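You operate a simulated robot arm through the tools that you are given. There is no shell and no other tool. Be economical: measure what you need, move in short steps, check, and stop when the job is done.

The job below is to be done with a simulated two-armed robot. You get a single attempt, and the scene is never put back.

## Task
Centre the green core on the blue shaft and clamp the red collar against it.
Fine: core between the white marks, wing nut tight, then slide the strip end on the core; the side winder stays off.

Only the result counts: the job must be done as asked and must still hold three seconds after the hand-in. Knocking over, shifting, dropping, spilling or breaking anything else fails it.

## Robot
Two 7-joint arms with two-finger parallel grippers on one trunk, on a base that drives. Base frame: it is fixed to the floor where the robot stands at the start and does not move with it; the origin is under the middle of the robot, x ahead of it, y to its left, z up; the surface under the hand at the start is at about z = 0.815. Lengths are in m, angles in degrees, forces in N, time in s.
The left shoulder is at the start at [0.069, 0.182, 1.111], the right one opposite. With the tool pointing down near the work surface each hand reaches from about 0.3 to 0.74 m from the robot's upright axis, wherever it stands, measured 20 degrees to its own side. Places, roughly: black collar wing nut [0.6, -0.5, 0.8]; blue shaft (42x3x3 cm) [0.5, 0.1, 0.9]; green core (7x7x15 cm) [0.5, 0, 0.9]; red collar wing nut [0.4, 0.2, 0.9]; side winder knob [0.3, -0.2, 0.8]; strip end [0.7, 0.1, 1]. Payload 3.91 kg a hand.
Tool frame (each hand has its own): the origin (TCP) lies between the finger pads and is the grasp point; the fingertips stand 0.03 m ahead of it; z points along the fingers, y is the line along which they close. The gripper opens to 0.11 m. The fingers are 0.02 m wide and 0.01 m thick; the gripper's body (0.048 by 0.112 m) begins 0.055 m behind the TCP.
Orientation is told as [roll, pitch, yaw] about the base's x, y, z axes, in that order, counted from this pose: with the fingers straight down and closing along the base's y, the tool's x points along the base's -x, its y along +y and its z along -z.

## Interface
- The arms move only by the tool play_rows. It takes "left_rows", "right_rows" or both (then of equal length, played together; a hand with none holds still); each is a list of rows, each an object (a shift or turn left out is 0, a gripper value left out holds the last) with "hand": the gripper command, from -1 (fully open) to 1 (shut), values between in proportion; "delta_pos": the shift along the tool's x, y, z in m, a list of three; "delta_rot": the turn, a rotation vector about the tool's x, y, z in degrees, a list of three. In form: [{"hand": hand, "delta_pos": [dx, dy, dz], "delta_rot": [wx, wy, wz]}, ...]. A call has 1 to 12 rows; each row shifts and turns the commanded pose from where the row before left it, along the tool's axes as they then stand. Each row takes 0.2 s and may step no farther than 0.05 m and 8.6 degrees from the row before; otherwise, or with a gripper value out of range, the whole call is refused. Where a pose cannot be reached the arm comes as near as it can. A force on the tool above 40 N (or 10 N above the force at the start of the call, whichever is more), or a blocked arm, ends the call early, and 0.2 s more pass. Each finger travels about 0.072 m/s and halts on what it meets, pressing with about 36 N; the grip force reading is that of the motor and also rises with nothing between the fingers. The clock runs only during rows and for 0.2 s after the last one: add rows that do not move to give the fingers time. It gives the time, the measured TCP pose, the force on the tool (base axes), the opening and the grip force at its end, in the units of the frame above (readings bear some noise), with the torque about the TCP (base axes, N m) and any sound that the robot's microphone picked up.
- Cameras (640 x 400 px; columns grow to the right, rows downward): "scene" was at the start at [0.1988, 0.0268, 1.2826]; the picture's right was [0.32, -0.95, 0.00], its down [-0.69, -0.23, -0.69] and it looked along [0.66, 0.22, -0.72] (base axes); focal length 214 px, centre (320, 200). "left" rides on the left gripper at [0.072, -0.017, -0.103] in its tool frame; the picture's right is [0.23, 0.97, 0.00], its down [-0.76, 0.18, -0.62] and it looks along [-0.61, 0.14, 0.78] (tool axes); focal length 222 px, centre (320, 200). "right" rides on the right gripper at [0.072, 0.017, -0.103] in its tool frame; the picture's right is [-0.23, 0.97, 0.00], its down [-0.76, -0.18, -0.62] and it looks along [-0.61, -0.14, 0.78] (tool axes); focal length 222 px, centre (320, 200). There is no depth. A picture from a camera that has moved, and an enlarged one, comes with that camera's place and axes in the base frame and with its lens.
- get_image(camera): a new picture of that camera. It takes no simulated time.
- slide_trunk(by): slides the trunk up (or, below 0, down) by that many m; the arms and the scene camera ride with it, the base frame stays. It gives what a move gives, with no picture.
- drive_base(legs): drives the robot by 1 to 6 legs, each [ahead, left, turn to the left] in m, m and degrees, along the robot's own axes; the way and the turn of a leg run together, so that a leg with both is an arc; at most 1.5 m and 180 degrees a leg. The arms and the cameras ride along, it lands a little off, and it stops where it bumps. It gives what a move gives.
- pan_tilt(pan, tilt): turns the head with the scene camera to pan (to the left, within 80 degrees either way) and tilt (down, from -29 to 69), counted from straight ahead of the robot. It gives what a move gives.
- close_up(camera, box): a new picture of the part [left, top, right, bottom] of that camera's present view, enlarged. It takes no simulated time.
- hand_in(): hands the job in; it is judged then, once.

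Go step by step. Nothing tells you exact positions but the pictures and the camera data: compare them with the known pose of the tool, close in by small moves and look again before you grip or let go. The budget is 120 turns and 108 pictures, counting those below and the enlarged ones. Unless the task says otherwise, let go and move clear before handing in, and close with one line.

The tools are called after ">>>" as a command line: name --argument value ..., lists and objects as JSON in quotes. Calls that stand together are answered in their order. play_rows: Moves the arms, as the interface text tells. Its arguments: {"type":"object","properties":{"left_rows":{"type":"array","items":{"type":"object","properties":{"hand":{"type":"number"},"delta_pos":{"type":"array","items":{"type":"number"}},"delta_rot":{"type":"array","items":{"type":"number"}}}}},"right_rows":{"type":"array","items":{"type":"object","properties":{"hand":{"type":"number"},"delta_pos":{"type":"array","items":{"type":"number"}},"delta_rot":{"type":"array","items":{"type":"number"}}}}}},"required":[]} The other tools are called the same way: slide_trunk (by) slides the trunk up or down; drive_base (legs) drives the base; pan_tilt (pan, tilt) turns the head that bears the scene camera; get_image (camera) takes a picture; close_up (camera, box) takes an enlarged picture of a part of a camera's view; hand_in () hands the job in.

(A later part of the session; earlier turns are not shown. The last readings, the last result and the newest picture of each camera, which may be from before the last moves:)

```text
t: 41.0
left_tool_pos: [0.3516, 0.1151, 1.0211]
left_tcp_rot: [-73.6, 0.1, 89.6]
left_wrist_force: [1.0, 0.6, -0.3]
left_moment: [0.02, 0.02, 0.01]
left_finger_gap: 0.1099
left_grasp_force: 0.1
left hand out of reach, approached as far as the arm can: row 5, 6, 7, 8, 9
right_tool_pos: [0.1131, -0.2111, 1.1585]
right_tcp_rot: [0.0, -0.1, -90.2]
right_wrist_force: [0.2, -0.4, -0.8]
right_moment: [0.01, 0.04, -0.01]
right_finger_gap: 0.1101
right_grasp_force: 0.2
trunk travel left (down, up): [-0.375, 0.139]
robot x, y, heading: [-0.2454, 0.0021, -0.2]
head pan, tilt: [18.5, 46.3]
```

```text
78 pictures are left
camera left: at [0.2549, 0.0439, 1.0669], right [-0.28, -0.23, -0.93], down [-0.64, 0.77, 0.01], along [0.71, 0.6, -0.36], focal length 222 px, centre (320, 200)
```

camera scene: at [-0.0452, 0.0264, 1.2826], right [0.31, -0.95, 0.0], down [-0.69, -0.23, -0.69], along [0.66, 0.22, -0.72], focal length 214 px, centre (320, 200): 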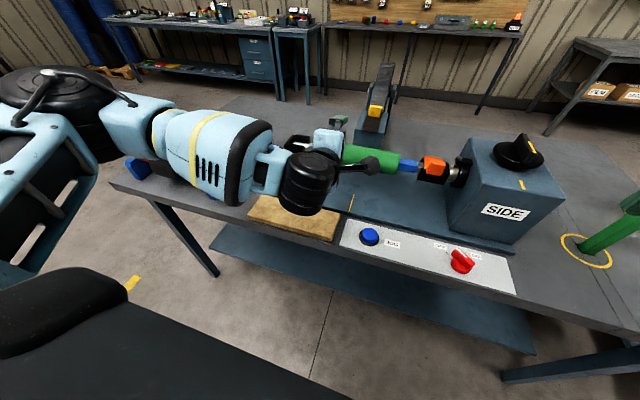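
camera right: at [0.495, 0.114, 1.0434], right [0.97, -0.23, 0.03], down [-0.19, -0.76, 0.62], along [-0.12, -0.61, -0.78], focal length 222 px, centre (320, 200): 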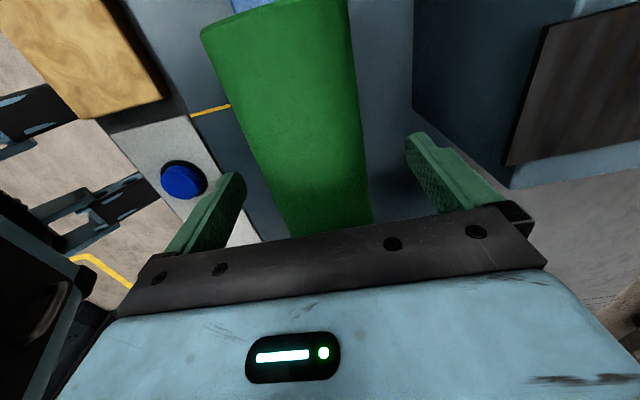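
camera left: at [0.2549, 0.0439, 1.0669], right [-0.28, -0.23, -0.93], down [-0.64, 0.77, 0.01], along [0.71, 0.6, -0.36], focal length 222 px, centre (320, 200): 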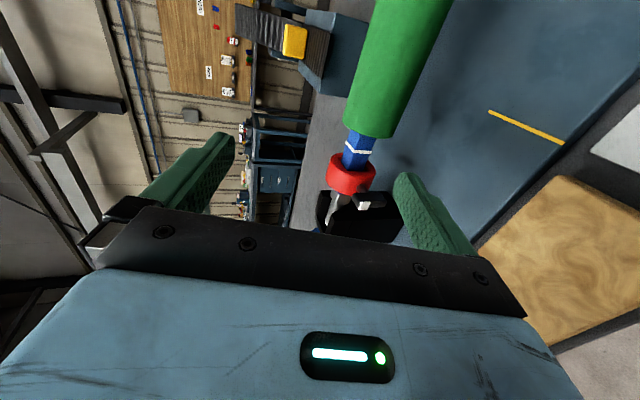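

The left arm limits again when crossing right. I'll use the right arm for the core, since it handled -90° across the midline, and keep the left for the wing nut, so the left retreats first.

>>> play_rows --left_rows '[{"delta_pos": [-0.02, -0.03, -0.02]}, {"delta_pos": [-0.03, -0.03, -0.02]}, {"delta_pos": [-0.03, -0.03, -0.02]}, {"delta_pos": [-0.03, -0.02, -0.02]}, {"delta_rot": [0, 0, 8.2]}, {"delta_rot": [0, 0, 8.2]}, {"delta_rot": [0, 0, 8.2]}, {"delta_rot": [0, 0, 8.2]}, {"delta_rot": [0, 0, 8.2]}, {"delta_rot": [0, 0, 8.2]}, {"delta_rot": [0, 0, 8.2]}, {"delta_rot": [0, 0, 8.2]}]'

>>> play_rows --left_rows '[{"delta_rot": [0, 0, 8.2]}, {"delta_rot": [0, 0, 8.2]}, {"delta_rot": [0, 0, 8.0]}, {}, {}, {}, {}, {}, {}, {}, {}, {}]' --right_rows '[{"delta_pos": [0.032, 0.03, 0.01]}, {"delta_pos": [0.032, 0.03, 0.01]}, {"delta_pos": [0.032, 0.03, 0.01]}, {"delta_pos": [0.032, 0.03, 0.01]}, {"delta_pos": [0.032, 0.03, 0.01]}, {"delta_rot": [-8.2, 0, 0]}, {"delta_rot": [-8.2, 0, 0]}, {"delta_rot": [-8.2, 0, 0]}, {"delta_rot": [-8.2, 0, 0]}, {"delta_rot": [-8.2, 0, 0]}, {"delta_rot": [-8.2, 0, 0]}, {"delta_rot": [-8.2, 0, 0]}]'

>>> get_image --camera "scene"

>>> get_image --camera "right"

```text
t: 43.6
left_tool_pos: [0.3039, 0.2224, 1.1478]
left_tcp_rot: [-54.8, -61.0, 58.0]
left_wrist_force: [-1.0, 0.5, 0.4]
left_moment: [0.02, 0.0, 0.0]
left_finger_gap: 0.1102
left_grasp_force: 0.1
right_tool_pos: [0.1126, -0.211, 1.1568]
right_tcp_rot: [-0.1, 0.0, -90.2]
right_wrist_force: [0.6, -0.8, 0.1]
right_moment: [-0.01, -0.01, 0.02]
right_finger_gap: 0.1098
right_grasp_force: 0.0
trunk travel left (down, up): [-0.375, 0.139]
robot x, y, heading: [-0.244, 0.0021, -0.2]
head pan, tilt: [18.5, 46.3]
```

```text
t: 46.2
left_tool_pos: [0.3045, 0.224, 1.1463]
left_tcp_rot: [-0.2, -73.8, -0.2]
left_wrist_force: [-0.3, -0.5, -0.5]
left_moment: [0.0, 0.01, 0.0]
left_finger_gap: 0.1103
left_grasp_force: 0.1
right_tool_pos: [0.2638, -0.0514, 1.1082]
right_tcp_rot: [57.5, 0.0, -90.2]
right_wrist_force: [0.4, 0.4, -0.2]
right_moment: [-0.02, -0.01, -0.02]
right_finger_gap: 0.1099
right_grasp_force: 0.0
trunk travel left (down, up): [-0.375, 0.139]
robot x, y, heading: [-0.2435, 0.004, -0.0]
head pan, tilt: [18.5, 46.3]
```

```text
77 pictures are left
camera scene: at [-0.0451, 0.0264, 1.2826], right [0.31, -0.95, 0.0], down [-0.69, -0.23, -0.69], along [0.66, 0.22, -0.72], focal length 214 px, centre (320, 200)
```

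scene: 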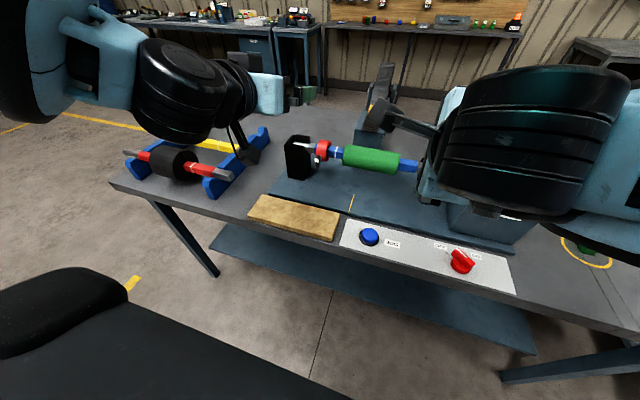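

```text
76 pictures are left
camera right: at [0.1852, 0.0209, 1.1778], right [0.52, -0.23, 0.82], down [-0.62, -0.76, 0.18], along [0.58, -0.61, -0.54], focal length 222 px, centre (320, 200)
```

right: 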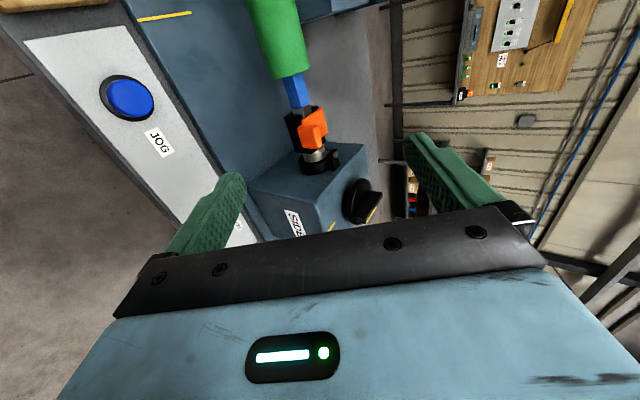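

The right arm is in a good pose, pitched forward with the camera on its left. I'll move it to a pre-grip position in front of the core's right half.

>>> play_rows --right_rows '[{"delta_pos": [0.0153, -0.0111, 0.0394]}, {"delta_pos": [0.0153, -0.0111, 0.0394]}, {"delta_pos": [0.0153, -0.0111, 0.0394]}, {"delta_pos": [0.0153, -0.0111, 0.0394]}, {}]'

>>> get_image --camera "scene"

>>> get_image --camera "right"

```text
t: 47.4
left_tool_pos: [0.3037, 0.2221, 1.1485]
left_tcp_rot: [-0.2, -73.9, 0.0]
left_wrist_force: [-0.1, 0.4, -0.5]
left_moment: [-0.03, 0.0, 0.02]
left_finger_gap: 0.1101
left_grasp_force: 0.0
right_tool_pos: [0.3728, 0.0099, 0.9843]
right_tcp_rot: [57.4, 0.0, -90.2]
right_wrist_force: [0.4, 0.2, -0.7]
right_moment: [0.01, -0.01, 0.0]
right_finger_gap: 0.1099
right_grasp_force: 0.0
trunk travel left (down, up): [-0.375, 0.139]
robot x, y, heading: [-0.2413, 0.0014, -0.3]
head pan, tilt: [18.5, 46.3]
```

```text
75 pictures are left
camera scene: at [-0.0455, 0.0262, 1.2827], right [0.31, -0.95, 0.0], down [-0.69, -0.23, -0.69], along [0.66, 0.22, -0.72], focal length 214 px, centre (320, 200)
```

scene: 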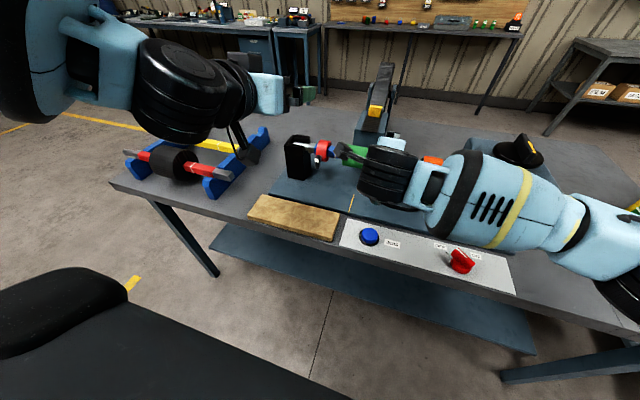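

```text
74 pictures are left
camera right: at [0.2946, 0.0827, 1.0543], right [0.52, -0.23, 0.82], down [-0.62, -0.76, 0.19], along [0.58, -0.61, -0.54], focal length 222 px, centre (320, 200)
```

right: 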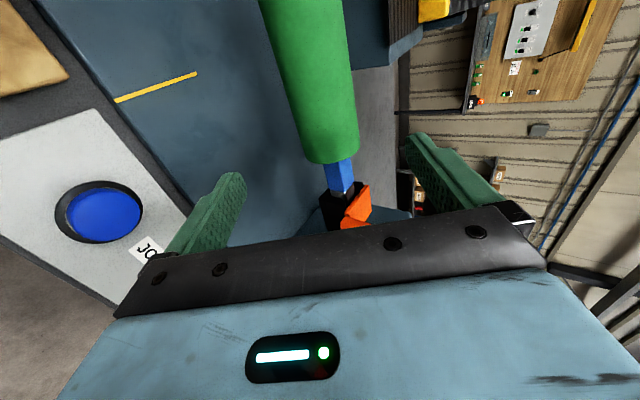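

The core axis matches the approach line. I'll advance halfway and check the forearm's clearance over the panel.

>>> play_rows --right_rows '[{"delta_pos": [0, 0, 0.03]}, {"delta_pos": [0, 0, 0.03]}, {}]'

>>> get_image --camera "scene"

>>> get_image --camera "left"

```text
t: 48.2
left_tool_pos: [0.3052, 0.2231, 1.1481]
left_tcp_rot: [-0.2, -73.9, 0.0]
left_wrist_force: [0.3, -0.7, -0.8]
left_moment: [0.01, 0.01, 0.0]
left_finger_gap: 0.11
left_grasp_force: 0.2
right_tool_pos: [0.4233, 0.0085, 0.9518]
right_tcp_rot: [57.4, 0.1, -90.3]
right_wrist_force: [0.0, 0.2, -0.4]
right_moment: [0.03, -0.03, -0.02]
right_finger_gap: 0.1099
right_grasp_force: 0.1
trunk travel left (down, up): [-0.375, 0.139]
robot x, y, heading: [-0.243, -0.0015, -0.2]
head pan, tilt: [18.5, 46.3]
```

```text
73 pictures are left
camera scene: at [-0.0453, 0.0265, 1.2826], right [0.31, -0.95, 0.0], down [-0.69, -0.23, -0.69], along [0.66, 0.22, -0.72], focal length 214 px, centre (320, 200)
```

scene: 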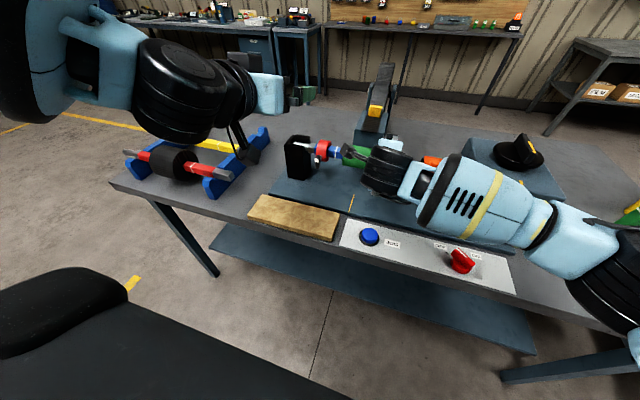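

```text
72 pictures are left
camera left: at [0.1834, 0.2074, 1.1074], right [-0.06, 0.97, -0.22], down [-0.39, 0.18, 0.9], along [0.92, 0.14, 0.37], focal length 222 px, centre (320, 200)
```

left: 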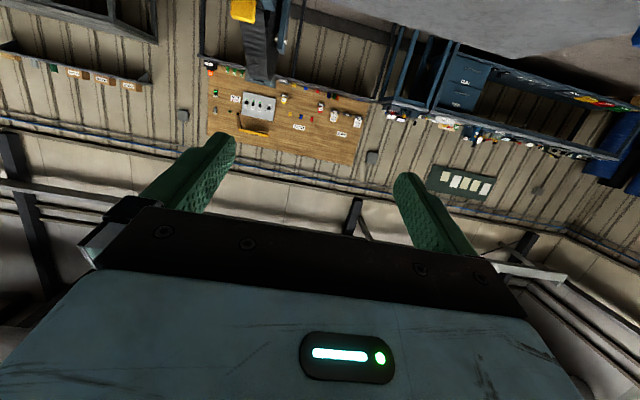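

There's no contact so far. I'll advance the rest of the way, then close gently.

>>> play_rows --right_rows '[{"delta_pos": [0, 0, 0.018]}, {"delta_pos": [0, 0, 0.018]}, {"delta_pos": [0, 0, 0.018]}, {}]'

>>> get_image --camera "scene"

>>> get_image --camera "right"

```text
t: 49.2
left_tool_pos: [0.3051, 0.2229, 1.1482]
left_tcp_rot: [-0.2, -73.9, -0.1]
left_wrist_force: [0.6, -0.6, 0.4]
left_moment: [0.01, -0.01, -0.01]
left_finger_gap: 0.11
left_grasp_force: 0.0
right_tool_pos: [0.471, 0.0069, 0.924]
right_tcp_rot: [57.5, 0.0, -90.2]
right_wrist_force: [-0.3, -0.4, 0.6]
right_moment: [-0.01, -0.02, 0.01]
right_finger_gap: 0.1099
right_grasp_force: 0.1
trunk travel left (down, up): [-0.375, 0.139]
robot x, y, heading: [-0.2431, -0.0022, -0.3]
head pan, tilt: [18.5, 46.3]
```

```text
71 pictures are left
camera scene: at [-0.0453, 0.0264, 1.2826], right [0.31, -0.95, 0.0], down [-0.69, -0.23, -0.69], along [0.66, 0.22, -0.72], focal length 214 px, centre (320, 200)
```

scene: 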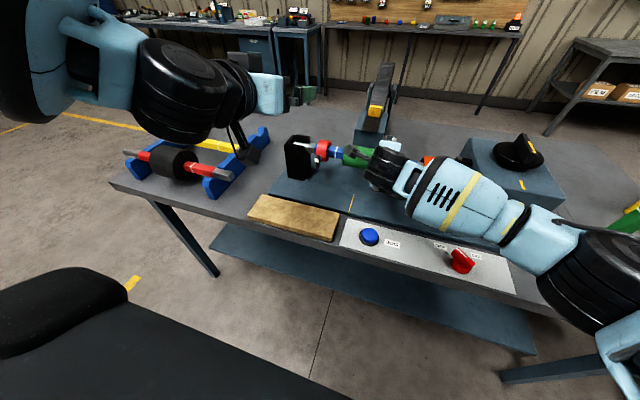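

```text
70 pictures are left
camera right: at [0.3914, 0.0803, 0.9934], right [0.52, -0.23, 0.82], down [-0.62, -0.76, 0.19], along [0.58, -0.61, -0.54], focal length 222 px, centre (320, 200)
```

right: 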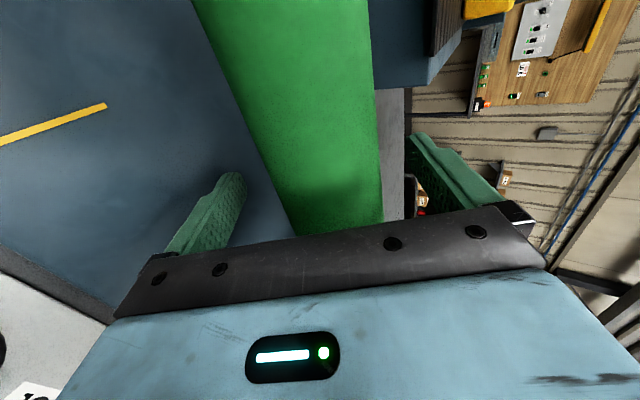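

The core sits between the fingers. I'll close lightly.

>>> play_rows --right_rows '[{"hand": -0.25}, {}, {"hand": -0.1}, {}, {}]'

```text
t: 50.4
left_tool_pos: [0.304, 0.2243, 1.1482]
left_tcp_rot: [-0.1, -73.9, -0.1]
left_wrist_force: [0.2, -0.2, 0.5]
left_moment: [0.01, 0.0, -0.03]
left_finger_gap: 0.1101
left_grasp_force: 0.2
right_tool_pos: [0.4693, 0.0072, 0.9249]
right_tcp_rot: [57.6, -0.1, -90.3]
right_wrist_force: [5.2, 0.5, 11.2]
right_moment: [-0.11, -0.22, -0.03]
right_finger_gap: 0.066
right_grasp_force: 5.2
trunk travel left (down, up): [-0.375, 0.139]
robot x, y, heading: [-0.2468, -0.0016, -0.2]
head pan, tilt: [18.5, 46.3]
```

The core is gripped, with a small side load along the tool's y. I'll centre the tool a little, then slide the core toward +y.

>>> play_rows --right_rows '[{"delta_pos": [0, 0.003, 0]}, {}, {"delta_pos": [0.006, 0, 0]}, {}]'

>>> close_up --camera "scene" --box '[280, 120, 440, 220]'

```text
t: 51.4
left_tool_pos: [0.3041, 0.2232, 1.1475]
left_tcp_rot: [-0.1, -73.8, -0.3]
left_wrist_force: [0.3, 0.3, -0.6]
left_moment: [0.02, 0.01, -0.03]
left_finger_gap: 0.1098
left_grasp_force: 0.1
right_tool_pos: [0.4714, 0.0133, 0.927]
right_tcp_rot: [57.2, 0.0, -90.2]
right_wrist_force: [2.3, -1.0, 1.0]
right_moment: [-0.01, -0.03, -0.01]
right_finger_gap: 0.062
right_grasp_force: 1.4
trunk travel left (down, up): [-0.375, 0.139]
robot x, y, heading: [-0.242, 0.0017, -0.2]
head pan, tilt: [18.5, 46.3]
```

```text
4.00 times, centred on (360, 170) of scene
camera zoom: at [-0.045, 0.0262, 1.2826], right [0.31, -0.95, 0.0], down [-0.69, -0.23, -0.69], along [0.66, 0.22, -0.72], focal length 858 px, centre (160, 320)
```

zoom: 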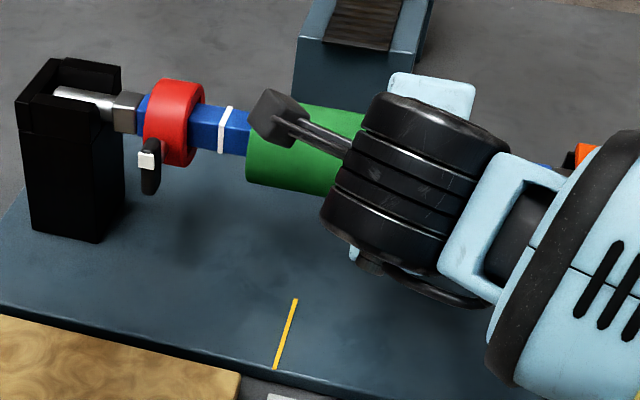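

It's unclear whether the core moved. I'll firm up the grip, slide 10 mm and compare.

>>> play_rows --right_rows '[{"hand": 0.15}, {}, {"delta_pos": [0.005, 0, 0]}, {"delta_pos": [0.005, 0, 0]}, {}]'

>>> close_up --camera "scene" --box '[280, 120, 440, 220]'

```text
t: 52.6
left_tool_pos: [0.3052, 0.2229, 1.1487]
left_tcp_rot: [-0.1, -73.8, -0.2]
left_wrist_force: [0.5, 0.8, 1.0]
left_moment: [0.02, 0.03, 0.01]
left_finger_gap: 0.1101
left_grasp_force: 0.0
right_tool_pos: [0.4717, 0.0236, 0.9272]
right_tcp_rot: [57.3, 0.0, -90.3]
right_wrist_force: [6.3, -4.0, 2.3]
right_moment: [-0.26, -0.13, 0.2]
right_finger_gap: 0.0605
right_grasp_force: 36.0
trunk travel left (down, up): [-0.375, 0.139]
robot x, y, heading: [-0.244, 0.0002, -0.5]
head pan, tilt: [18.5, 46.3]
```

```text
4.00 times, centred on (360, 170) of scene
camera zoom: at [-0.0446, 0.026, 1.2825], right [0.31, -0.95, 0.0], down [-0.69, -0.23, -0.69], along [0.66, 0.22, -0.72], focal length 858 px, centre (160, 320)
```

zoom: 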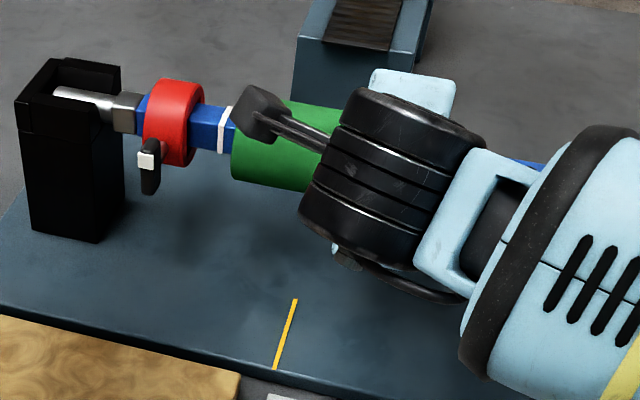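

The core moves with the hand and its left end is now about 5 mm from the left mark. I'll release and back out to see both ends.

>>> play_rows --right_rows '[{"hand": -1}, {}, {}, {"delta_pos": [0, 0, -0.03]}, {"delta_pos": [0, 0, -0.03]}, {"delta_pos": [0, 0, -0.03]}, {"delta_pos": [-0.03, 0, -0.03]}, {"delta_pos": [-0.04, 0, -0.02]}, {"delta_pos": [-0.04, 0, -0.02]}, {}]'

>>> get_image --camera "right"

>>> close_up --camera "scene" --box '[280, 120, 440, 220]'

```text
t: 54.8
left_tool_pos: [0.3046, 0.2246, 1.1474]
left_tcp_rot: [-0.3, -73.8, 0.0]
left_wrist_force: [0.0, 0.0, 0.1]
left_moment: [0.03, 0.0, 0.03]
left_finger_gap: 0.1101
left_grasp_force: 0.0
right_tool_pos: [0.3349, -0.086, 1.0115]
right_tcp_rot: [57.4, 0.1, -90.1]
right_wrist_force: [0.7, 0.0, -0.2]
right_moment: [-0.07, 0.01, 0.0]
right_finger_gap: 0.11
right_grasp_force: 0.0
trunk travel left (down, up): [-0.375, 0.139]
robot x, y, heading: [-0.2438, 0.0007, -0.1]
head pan, tilt: [18.5, 46.3]
```

```text
67 pictures are left
camera right: at [0.2565, -0.0132, 1.0819], right [0.52, -0.23, 0.82], down [-0.62, -0.76, 0.19], along [0.58, -0.61, -0.54], focal length 222 px, centre (320, 200)
```

right: 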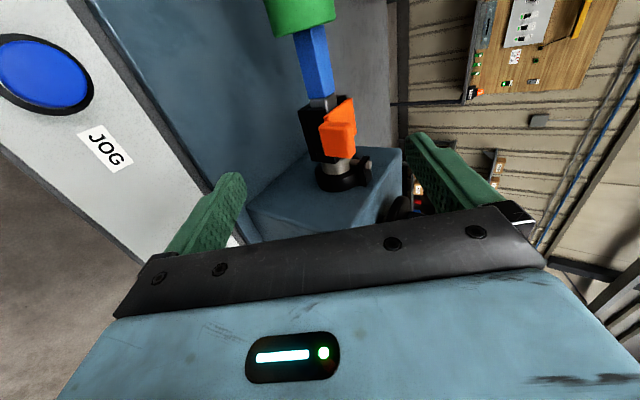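

```text
4.00 times, centred on (360, 170) of scene
camera zoom: at [-0.0448, 0.0273, 1.2825], right [0.31, -0.95, 0.0], down [-0.69, -0.23, -0.69], along [0.66, 0.22, -0.72], focal length 858 px, centre (160, 320)
```

zoom: 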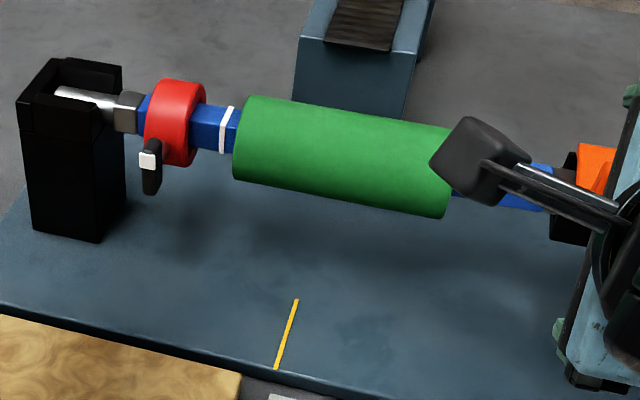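

>>> close_up --camera "right" --box '[250, 0, 410, 110]'

```text
3.64 times, centred on (330, 55) of right
camera zoom: at [0.2565, -0.0132, 1.0819], right [0.52, -0.23, 0.82], down [-0.62, -0.76, 0.19], along [0.58, -0.61, -0.54], focal length 808 px, centre (284, 727)
```

zoom: 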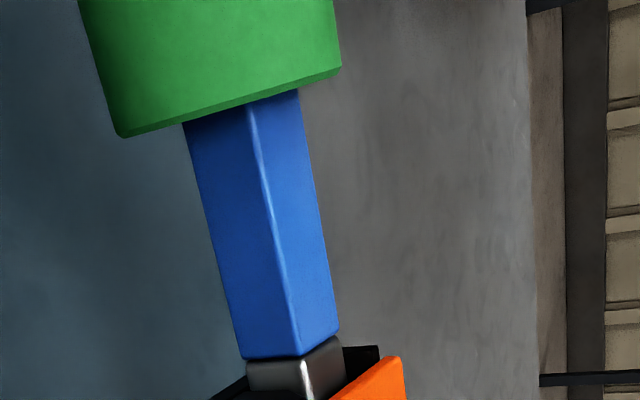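

The right mark is still hidden under the core, and the left gap is about 13 mm. I'll re-grip and slide another 10 mm.

>>> play_rows --right_rows '[{"delta_pos": [0.04, 0, 0.02]}, {"delta_pos": [0.04, 0, 0.02]}, {"delta_pos": [0.016, 0.002, 0.03]}, {"delta_pos": [0, 0, 0.03]}, {"delta_pos": [0, 0, 0.03]}, {"delta_pos": [0, 0, 0.03]}, {"hand": -0.2}, {}, {"hand": 0.05}, {}, {}]'

>>> play_rows --right_rows '[{"delta_pos": [0.005, 0, 0]}, {"delta_pos": [0.005, 0, 0]}, {}]'

>>> play_rows --right_rows '[{"hand": -1}, {}, {}, {"delta_pos": [0, 0, -0.03]}, {"delta_pos": [0, 0, -0.03]}, {"delta_pos": [0, 0, -0.03]}, {"delta_pos": [-0.03, 0, -0.03]}, {"delta_pos": [-0.04, 0, -0.02]}, {"delta_pos": [-0.04, 0, -0.02]}, {"delta_pos": [-0.03, 0, 0]}, {}]'

>>> close_up --camera "scene" --box '[280, 120, 440, 220]'

>>> close_up --camera "right" --box '[250, 0, 410, 110]'

```text
t: 57.2
left_tool_pos: [0.3042, 0.2227, 1.147]
left_tcp_rot: [-0.2, -73.8, 0.0]
left_wrist_force: [0.4, 0.2, 0.5]
left_moment: [0.0, 0.01, 0.01]
left_finger_gap: 0.1098
left_grasp_force: 0.1
right_tool_pos: [0.4722, 0.011, 0.9285]
right_tcp_rot: [57.4, 0.0, -90.2]
right_wrist_force: [-0.3, 1.4, 0.5]
right_moment: [-0.08, 0.02, 0.04]
right_finger_gap: 0.0607
right_grasp_force: 36.0
trunk travel left (down, up): [-0.375, 0.139]
robot x, y, heading: [-0.246, -0.0011, -0.2]
head pan, tilt: [18.5, 46.3]
```

```text
t: 58.0
left_tool_pos: [0.3058, 0.2242, 1.1474]
left_tcp_rot: [-0.2, -73.8, -0.1]
left_wrist_force: [0.3, -0.8, -0.4]
left_moment: [-0.03, 0.03, 0.01]
left_finger_gap: 0.1098
left_grasp_force: 0.1
right_tool_pos: [0.4711, 0.0206, 0.9289]
right_tcp_rot: [57.4, 0.0, -90.2]
right_wrist_force: [1.3, -0.5, -0.2]
right_moment: [-0.19, 0.04, -0.01]
right_finger_gap: 0.0607
right_grasp_force: 35.9
trunk travel left (down, up): [-0.375, 0.139]
robot x, y, heading: [-0.2439, -0.0005, -0.2]
head pan, tilt: [18.5, 46.3]
```

```text
t: 60.4
left_tool_pos: [0.3041, 0.2245, 1.1473]
left_tcp_rot: [-0.3, -73.9, -0.1]
left_wrist_force: [-1.3, 0.2, -0.4]
left_moment: [0.0, 0.01, 0.01]
left_finger_gap: 0.11
left_grasp_force: 0.0
right_tool_pos: [0.3342, -0.1187, 1.0131]
right_tcp_rot: [57.4, 0.0, -90.2]
right_wrist_force: [0.0, 0.7, 0.8]
right_moment: [0.02, 0.01, 0.01]
right_finger_gap: 0.1098
right_grasp_force: 0.1
trunk travel left (down, up): [-0.375, 0.139]
robot x, y, heading: [-0.2409, -0.0009, -0.4]
head pan, tilt: [18.5, 46.3]
```

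```text
4.00 times, centred on (360, 170) of scene
camera zoom: at [-0.0451, 0.0269, 1.2826], right [0.31, -0.95, 0.0], down [-0.69, -0.23, -0.69], along [0.66, 0.22, -0.72], focal length 858 px, centre (160, 320)
```

zoom: 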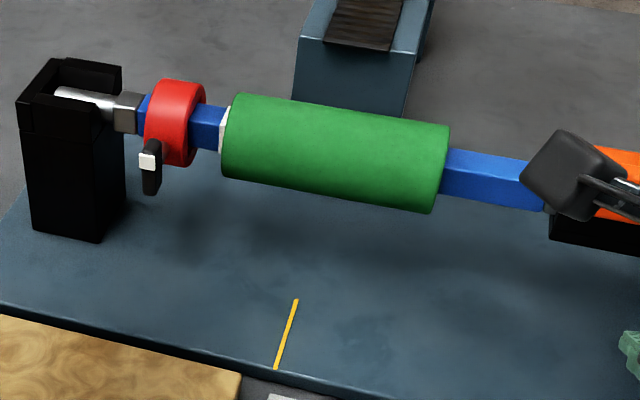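

```text
3.64 times, centred on (330, 55) of right
camera zoom: at [0.2565, -0.0466, 1.083], right [0.52, -0.23, 0.82], down [-0.62, -0.76, 0.19], along [0.58, -0.61, -0.54], focal length 808 px, centre (284, 727)
```

zoom: 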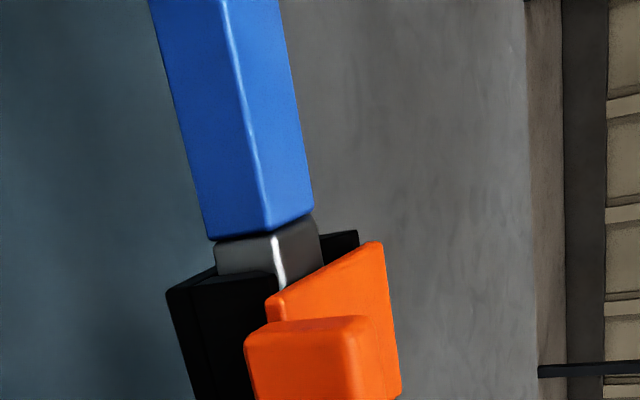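

The core's left end is now very near the left mark. I'll look perpendicular at each end to judge both gaps.

>>> play_rows --right_rows '[{"delta_pos": [0.035, 0, -0.01]}, {"delta_pos": [0.01, 0, 0]}, {}, {}, {}, {}, {}, {}, {}, {}]' --left_rows '[{"delta_rot": [0, 8.2, 0]}, {"delta_rot": [0, 8.2, 0]}, {"delta_rot": [0, 8.2, 0]}, {"delta_rot": [0, 8.2, 0]}, {"delta_rot": [0, 8.2, 0]}, {"delta_rot": [0, 8.2, 0]}, {"delta_rot": [0, 8.2, 0]}, {"delta_rot": [0, 8.2, 0]}, {"delta_rot": [0, 8.2, 0]}, {}]'

>>> close_up --camera "right" --box '[250, 0, 410, 110]'

>>> get_image --camera "left"

```text
t: 62.6
left_tool_pos: [0.3035, 0.2229, 1.1482]
left_tcp_rot: [-0.1, 0.0, -0.3]
left_wrist_force: [-0.2, -0.5, 0.2]
left_moment: [0.01, -0.02, 0.01]
left_finger_gap: 0.1103
left_grasp_force: 0.0
right_tool_pos: [0.3264, -0.0735, 1.0196]
right_tcp_rot: [57.4, 0.0, -90.2]
right_wrist_force: [-0.2, -0.3, 0.2]
right_moment: [0.02, -0.01, -0.02]
right_finger_gap: 0.11
right_grasp_force: 0.1
trunk travel left (down, up): [-0.375, 0.139]
robot x, y, heading: [-0.2457, 0.0016, -0.2]
head pan, tilt: [18.5, 46.3]
```

```text
3.64 times, centred on (330, 55) of right
camera zoom: at [0.2483, -0.0015, 1.089], right [0.52, -0.23, 0.82], down [-0.62, -0.76, 0.19], along [0.58, -0.61, -0.54], focal length 808 px, centre (284, 727)
```

zoom: 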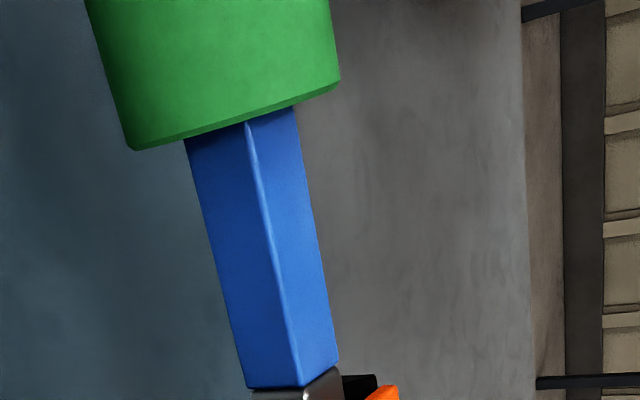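

```text
61 pictures are left
camera left: at [0.2295, 0.2074, 1.2518], right [-0.22, 0.98, 0.0], down [0.76, 0.17, 0.62], along [0.61, 0.14, -0.78], focal length 222 px, centre (320, 200)
```

left: 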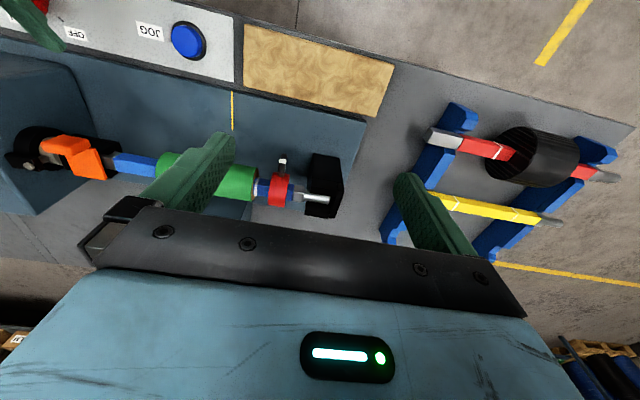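

>>> close_up --camera "left" --box '[220, 150, 340, 225]'

```text
5.33 times, centred on (280, 188) of left
camera zoom: at [0.2295, 0.2074, 1.2518], right [-0.22, 0.98, 0.0], down [0.76, 0.17, 0.62], along [0.61, 0.14, -0.78], focal length 1185 px, centre (533, 267)
```

zoom: 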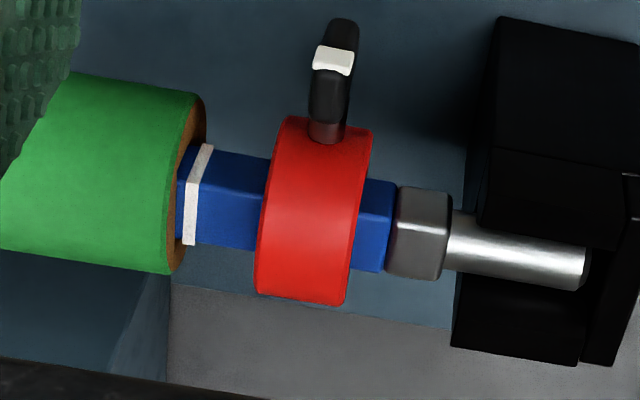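

The left gap is about 3 mm and the right mark is still just hidden. I'll nudge the core 2 mm more to +y.

>>> play_rows --right_rows '[{"delta_pos": [0.04, 0, 0.015]}, {"delta_pos": [0.0435, 0, 0.02]}, {"delta_pos": [0, 0, 0.045]}, {"delta_pos": [0, 0, 0.045]}, {"delta_pos": [0, 0, 0.045]}, {"hand": -0.2}, {}, {"hand": 0.05}, {}, {}]'

>>> play_rows --right_rows '[{"delta_pos": [0.001, 0, 0]}, {"delta_pos": [0.001, 0, 0]}, {}]'

>>> close_up --camera "left" --box '[220, 150, 340, 225]'

```text
t: 64.8
left_tool_pos: [0.3033, 0.2234, 1.1482]
left_tcp_rot: [-0.1, -0.1, -0.3]
left_wrist_force: [0.0, -0.2, 0.6]
left_moment: [-0.01, 0.04, 0.01]
left_finger_gap: 0.1099
left_grasp_force: 0.0
right_tool_pos: [0.4702, 0.0083, 0.9297]
right_tcp_rot: [57.5, 0.0, -90.1]
right_wrist_force: [1.8, -0.2, 3.7]
right_moment: [-0.24, -0.07, 0.0]
right_finger_gap: 0.0607
right_grasp_force: 36.6
trunk travel left (down, up): [-0.375, 0.139]
robot x, y, heading: [-0.2481, -0.0012, -0.4]
head pan, tilt: [18.5, 46.3]
```

```text
t: 65.6
left_tool_pos: [0.3045, 0.2231, 1.1472]
left_tcp_rot: [0.0, 0.0, -0.3]
left_wrist_force: [0.1, 0.7, 0.8]
left_moment: [0.01, -0.03, 0.05]
left_finger_gap: 0.11
left_grasp_force: 0.1
right_tool_pos: [0.47, 0.0103, 0.9276]
right_tcp_rot: [57.6, 0.0, -90.1]
right_wrist_force: [-1.5, -2.8, 5.5]
right_moment: [-0.26, -0.04, -0.06]
right_finger_gap: 0.0607
right_grasp_force: 36.0
trunk travel left (down, up): [-0.375, 0.139]
robot x, y, heading: [-0.2412, -0.0018, -0.1]
head pan, tilt: [18.5, 46.3]
```

```text
5.33 times, centred on (280, 188) of left
camera zoom: at [0.2296, 0.2068, 1.2515], right [-0.22, 0.97, 0.0], down [0.76, 0.17, 0.62], along [0.61, 0.14, -0.78], focal length 1185 px, centre (533, 267)
```

zoom: 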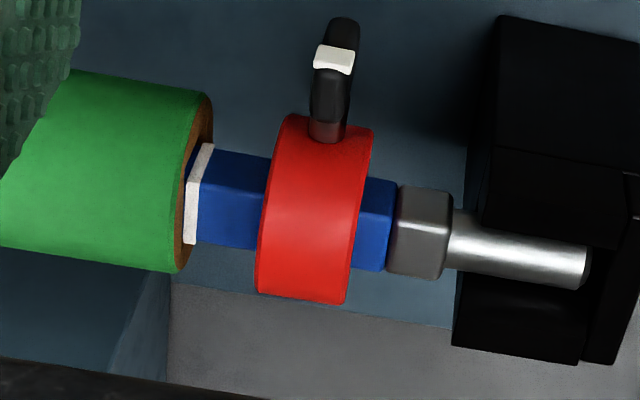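

The left gap is now under 1 mm. I'll release and check the right end.

>>> play_rows --right_rows '[{"hand": -1}, {}, {}, {"delta_pos": [0, 0, -0.045]}, {"delta_pos": [0, 0, -0.045]}, {"delta_pos": [0, 0, -0.04]}, {"delta_pos": [-0.04, 0, -0.02]}, {"delta_pos": [-0.044, 0, -0.02]}, {}]'

>>> close_up --camera "right" --box '[270, 0, 370, 70]'

>>> close_up --camera "left" --box '[80, 120, 340, 225]'

>>> close_up --camera "scene" --box '[320, 130, 430, 195]'

```text
t: 67.6
left_tool_pos: [0.3048, 0.2236, 1.1475]
left_tcp_rot: [-0.1, 0.0, -0.4]
left_wrist_force: [0.9, -0.2, 0.3]
left_moment: [-0.04, 0.01, -0.02]
left_finger_gap: 0.11
left_grasp_force: 0.1
right_tool_pos: [0.3279, -0.0745, 1.0193]
right_tcp_rot: [57.5, -0.1, -90.2]
right_wrist_force: [0.1, 0.2, 0.2]
right_moment: [0.04, -0.03, -0.03]
right_finger_gap: 0.1101
right_grasp_force: 0.1
trunk travel left (down, up): [-0.375, 0.139]
robot x, y, heading: [-0.2446, 0.0021, 0.1]
head pan, tilt: [18.5, 46.3]
```

```text
5.71 times, centred on (320, 35) of right
camera zoom: at [0.2505, -0.001, 1.0894], right [0.52, -0.23, 0.82], down [-0.62, -0.76, 0.19], along [0.58, -0.61, -0.54], focal length 1269 px, centre (320, 1143)
```

zoom: 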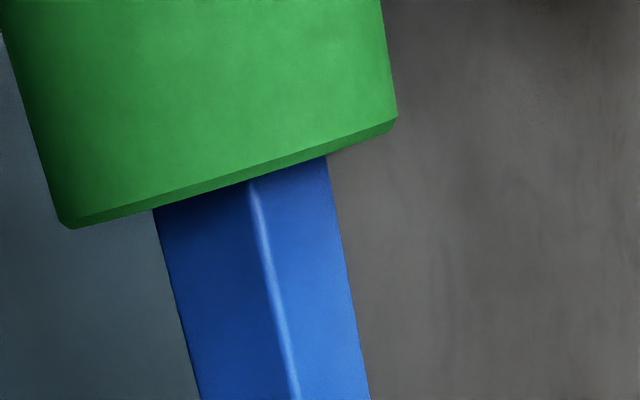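

```text
2.46 times, centred on (210, 172) of left
camera zoom: at [0.2306, 0.2081, 1.2508], right [-0.22, 0.97, 0.0], down [0.76, 0.17, 0.62], along [0.61, 0.14, -0.78], focal length 547 px, centre (591, 268)
```

zoom: 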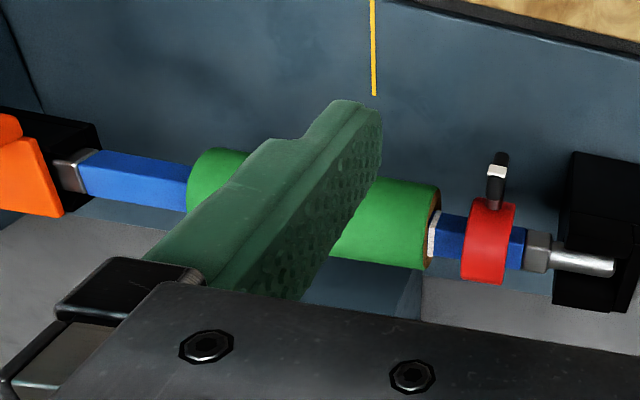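

```text
5.82 times, centred on (375, 162) of scene
camera zoom: at [-0.0448, 0.0272, 1.2825], right [0.31, -0.95, 0.0], down [-0.69, -0.23, -0.69], along [0.66, 0.22, -0.72], focal length 1248 px, centre (0, 418)
```

zoom: 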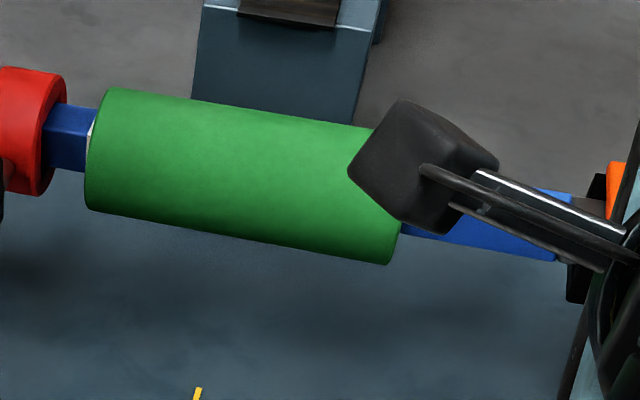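

The right mark still isn't showing. The yellow shaft on the rack should show the marks' normal spacing, so I'll enlarge that.

>>> close_up --camera "left" --box '[400, 90, 640, 240]'

>>> close_up --camera "scene" --box '[100, 110, 280, 210]'

```text
2.67 times, centred on (520, 165) of left
camera zoom: at [0.2306, 0.2081, 1.2508], right [-0.22, 0.97, 0.0], down [0.76, 0.17, 0.62], along [0.61, 0.14, -0.78], focal length 592 px, centre (-213, 293)
```

zoom: 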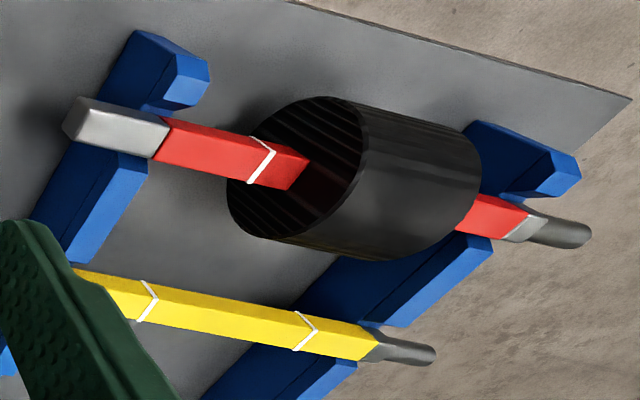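

```text
3.56 times, centred on (190, 160) of scene
camera zoom: at [-0.0448, 0.0272, 1.2825], right [0.31, -0.95, 0.0], down [-0.69, -0.23, -0.69], along [0.66, 0.22, -0.72], focal length 763 px, centre (782, 342)
```

zoom: 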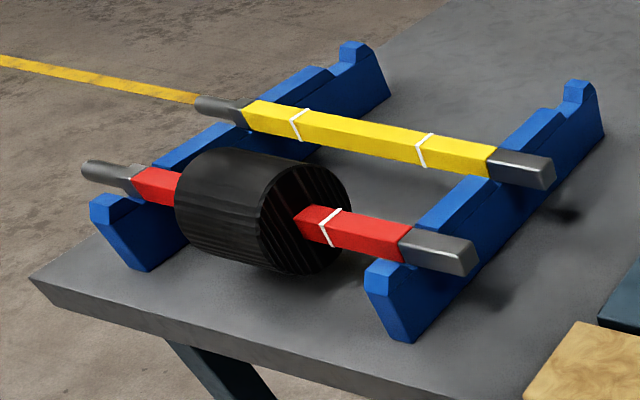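

The spacing suggests the marks sit about one core length apart. I'll nudge the core 3 mm further and look at both ends again.

>>> play_rows --right_rows '[{"delta_pos": [0.04, 0, 0.015]}, {"delta_pos": [0.0435, 0, 0.02]}, {"delta_pos": [0, 0, 0.045]}, {"delta_pos": [0, 0, 0.045]}, {"delta_pos": [0, 0, 0.045]}, {"hand": -0.2}, {}, {"hand": 0.05}, {}, {}]'

>>> play_rows --right_rows '[{"delta_pos": [0.0015, 0, 0]}, {"delta_pos": [0.0015, 0, 0]}, {}, {"hand": -1}, {}, {}, {"delta_pos": [0, 0, -0.045]}, {"delta_pos": [0, 0, -0.045]}, {"delta_pos": [0, 0, -0.04]}, {"delta_pos": [-0.04, 0, -0.02]}, {"delta_pos": [-0.044, 0, -0.02]}, {}]'

>>> close_up --camera "right" --box '[270, 0, 370, 70]'

>>> close_up --camera "left" --box '[220, 150, 340, 225]'

```text
t: 69.8
left_tool_pos: [0.3045, 0.224, 1.148]
left_tcp_rot: [-0.1, 0.0, -0.2]
left_wrist_force: [0.2, 0.5, 0.0]
left_moment: [0.0, 0.0, 0.02]
left_finger_gap: 0.1098
left_grasp_force: 0.1
right_tool_pos: [0.4712, 0.0115, 0.9272]
right_tcp_rot: [57.6, 0.0, -90.2]
right_wrist_force: [7.7, 1.3, 11.1]
right_moment: [-0.36, -0.19, -0.21]
right_finger_gap: 0.0607
right_grasp_force: 36.4
trunk travel left (down, up): [-0.375, 0.139]
robot x, y, heading: [-0.2415, 0.0025, -0.2]
head pan, tilt: [18.5, 46.3]
```

```text
t: 72.4
left_tool_pos: [0.304, 0.2238, 1.1479]
left_tcp_rot: [-0.2, 0.0, -0.3]
left_wrist_force: [-0.2, -0.4, 0.6]
left_moment: [-0.01, -0.02, -0.02]
left_finger_gap: 0.11
left_grasp_force: 0.0
right_tool_pos: [0.3273, -0.0683, 1.0185]
right_tcp_rot: [57.4, 0.0, -90.2]
right_wrist_force: [0.1, 0.0, -0.3]
right_moment: [0.02, 0.01, -0.01]
right_finger_gap: 0.11
right_grasp_force: 0.1
trunk travel left (down, up): [-0.375, 0.139]
robot x, y, heading: [-0.2424, 0.0009, -0.4]
head pan, tilt: [18.5, 46.3]
```

```text
5.71 times, centred on (320, 35) of right
camera zoom: at [0.2496, 0.0041, 1.089], right [0.52, -0.23, 0.82], down [-0.62, -0.76, 0.19], along [0.58, -0.61, -0.54], focal length 1269 px, centre (320, 1143)
```

zoom: 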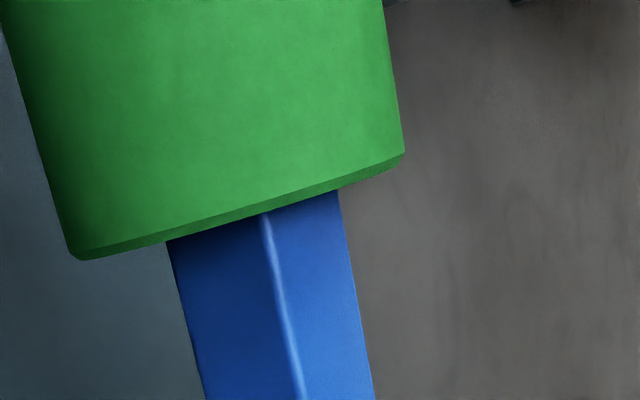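

```text
5.33 times, centred on (280, 188) of left
camera zoom: at [0.2306, 0.2081, 1.2508], right [-0.22, 0.97, 0.0], down [0.76, 0.17, 0.62], along [0.61, 0.14, -0.78], focal length 1185 px, centre (533, 267)
```

zoom: 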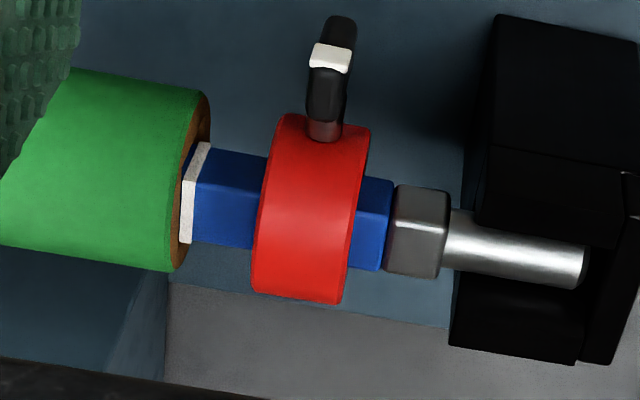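

The core doesn't seem to have moved this time. I'll enlarge the left end further to measure.

>>> close_up --camera "left" --box '[240, 165, 280, 200]'

>>> close_up --camera "scene" --box '[320, 130, 430, 195]'

```text
11.43 times, centred on (260, 182) of left
camera zoom: at [0.2306, 0.2081, 1.2508], right [-0.22, 0.97, 0.0], down [0.76, 0.17, 0.62], along [0.61, 0.14, -0.78], focal length 2538 px, centre (1006, 400)
```

zoom: 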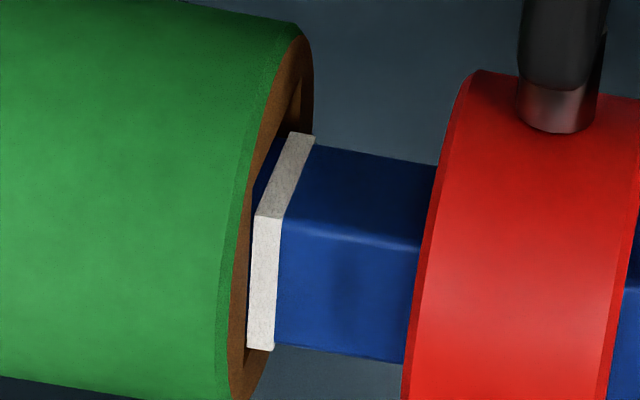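

```text
5.82 times, centred on (375, 162) of scene
camera zoom: at [-0.0448, 0.0272, 1.2825], right [0.31, -0.95, 0.0], down [-0.69, -0.23, -0.69], along [0.66, 0.22, -0.72], focal length 1248 px, centre (0, 418)
```

zoom: 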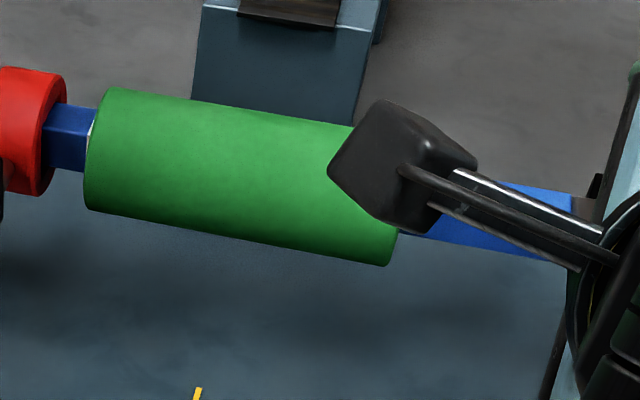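

The core end now touches the left mark's inner edge. By the yellow shaft's geometry the right mark should be close to the right end, so I'll nudge again while watching for slip.

>>> play_rows --right_rows '[{"delta_pos": [0.04, 0, 0.015]}, {"delta_pos": [0.0435, 0.001, 0.02]}, {"delta_pos": [0, 0.001, 0.045]}, {"delta_pos": [0, 0.001, 0.045]}, {"delta_pos": [0, 0, 0.045]}, {"hand": -0.2}, {}, {"hand": 0.15}, {}, {}, {}, {}]'

>>> play_rows --right_rows '[{"delta_pos": [0.002, 0, 0]}, {"delta_pos": [0.002, 0, 0]}, {}, {}]'

>>> close_up --camera "left" --box '[240, 165, 280, 200]'

```text
t: 75.0
left_tool_pos: [0.3057, 0.2232, 1.1462]
left_tcp_rot: [0.0, 0.0, -0.3]
left_wrist_force: [0.0, -0.4, 0.4]
left_moment: [-0.01, -0.04, -0.01]
left_finger_gap: 0.1098
left_grasp_force: 0.1
right_tool_pos: [0.4725, 0.0117, 0.9295]
right_tcp_rot: [57.4, 0.1, -90.1]
right_wrist_force: [-2.2, 0.0, -0.4]
right_moment: [-0.18, 0.03, 0.0]
right_finger_gap: 0.0608
right_grasp_force: 36.0
trunk travel left (down, up): [-0.375, 0.139]
robot x, y, heading: [-0.244, 0.005, -0.1]
head pan, tilt: [18.5, 46.3]
```

```text
t: 76.0
left_tool_pos: [0.3041, 0.2231, 1.1482]
left_tcp_rot: [0.0, 0.0, -0.3]
left_wrist_force: [0.1, 1.2, 0.2]
left_moment: [0.0, 0.0, -0.01]
left_finger_gap: 0.1103
left_grasp_force: 0.0
right_tool_pos: [0.4716, 0.0154, 0.9309]
right_tcp_rot: [57.4, 0.0, -90.1]
right_wrist_force: [-5.7, -2.2, -0.6]
right_moment: [-0.17, -0.04, -0.05]
right_finger_gap: 0.061
right_grasp_force: 36.6
trunk travel left (down, up): [-0.375, 0.139]
robot x, y, heading: [-0.2392, 0.0001, -0.2]
head pan, tilt: [18.5, 46.3]
```

```text
11.43 times, centred on (260, 182) of left
camera zoom: at [0.2299, 0.2071, 1.2513], right [-0.22, 0.97, 0.0], down [0.76, 0.17, 0.62], along [0.61, 0.14, -0.78], focal length 2538 px, centre (1006, 400)
```

zoom: 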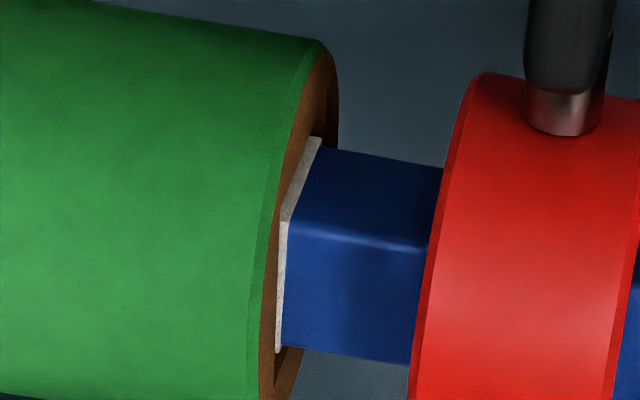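

The core moved about 4 mm and the left mark is now mostly covered. I'll release and look at the right end.

>>> play_rows --right_rows '[{"hand": -1}, {}, {}, {"delta_pos": [0, 0, -0.045]}, {"delta_pos": [0, 0, -0.045]}, {"delta_pos": [0, 0, -0.04]}, {"delta_pos": [-0.04, 0, -0.02]}, {"delta_pos": [-0.05, 0, -0.02]}, {}]'

>>> close_up --camera "right" --box '[270, 0, 370, 70]'

>>> close_up --camera "left" --box '[240, 165, 280, 200]'

```text
refused: row 8 steps farther than a row can; nothing moved
```

```text
5.71 times, centred on (320, 35) of right
camera zoom: at [0.3941, 0.0894, 1.0007], right [0.52, -0.23, 0.82], down [-0.62, -0.76, 0.19], along [0.58, -0.61, -0.54], focal length 1269 px, centre (320, 1143)
```

zoom: 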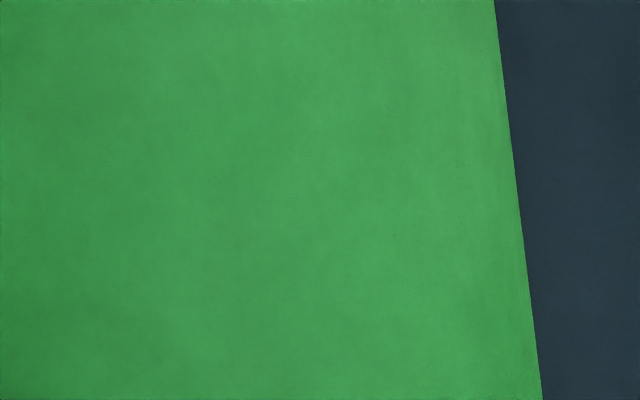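

```text
11.43 times, centred on (260, 182) of left
camera zoom: at [0.2299, 0.2071, 1.2513], right [-0.22, 0.97, 0.0], down [0.76, 0.17, 0.62], along [0.61, 0.14, -0.78], focal length 2538 px, centre (1006, 400)
```

zoom: 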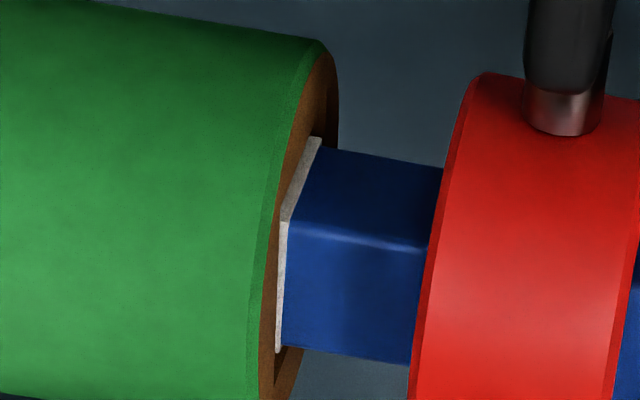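

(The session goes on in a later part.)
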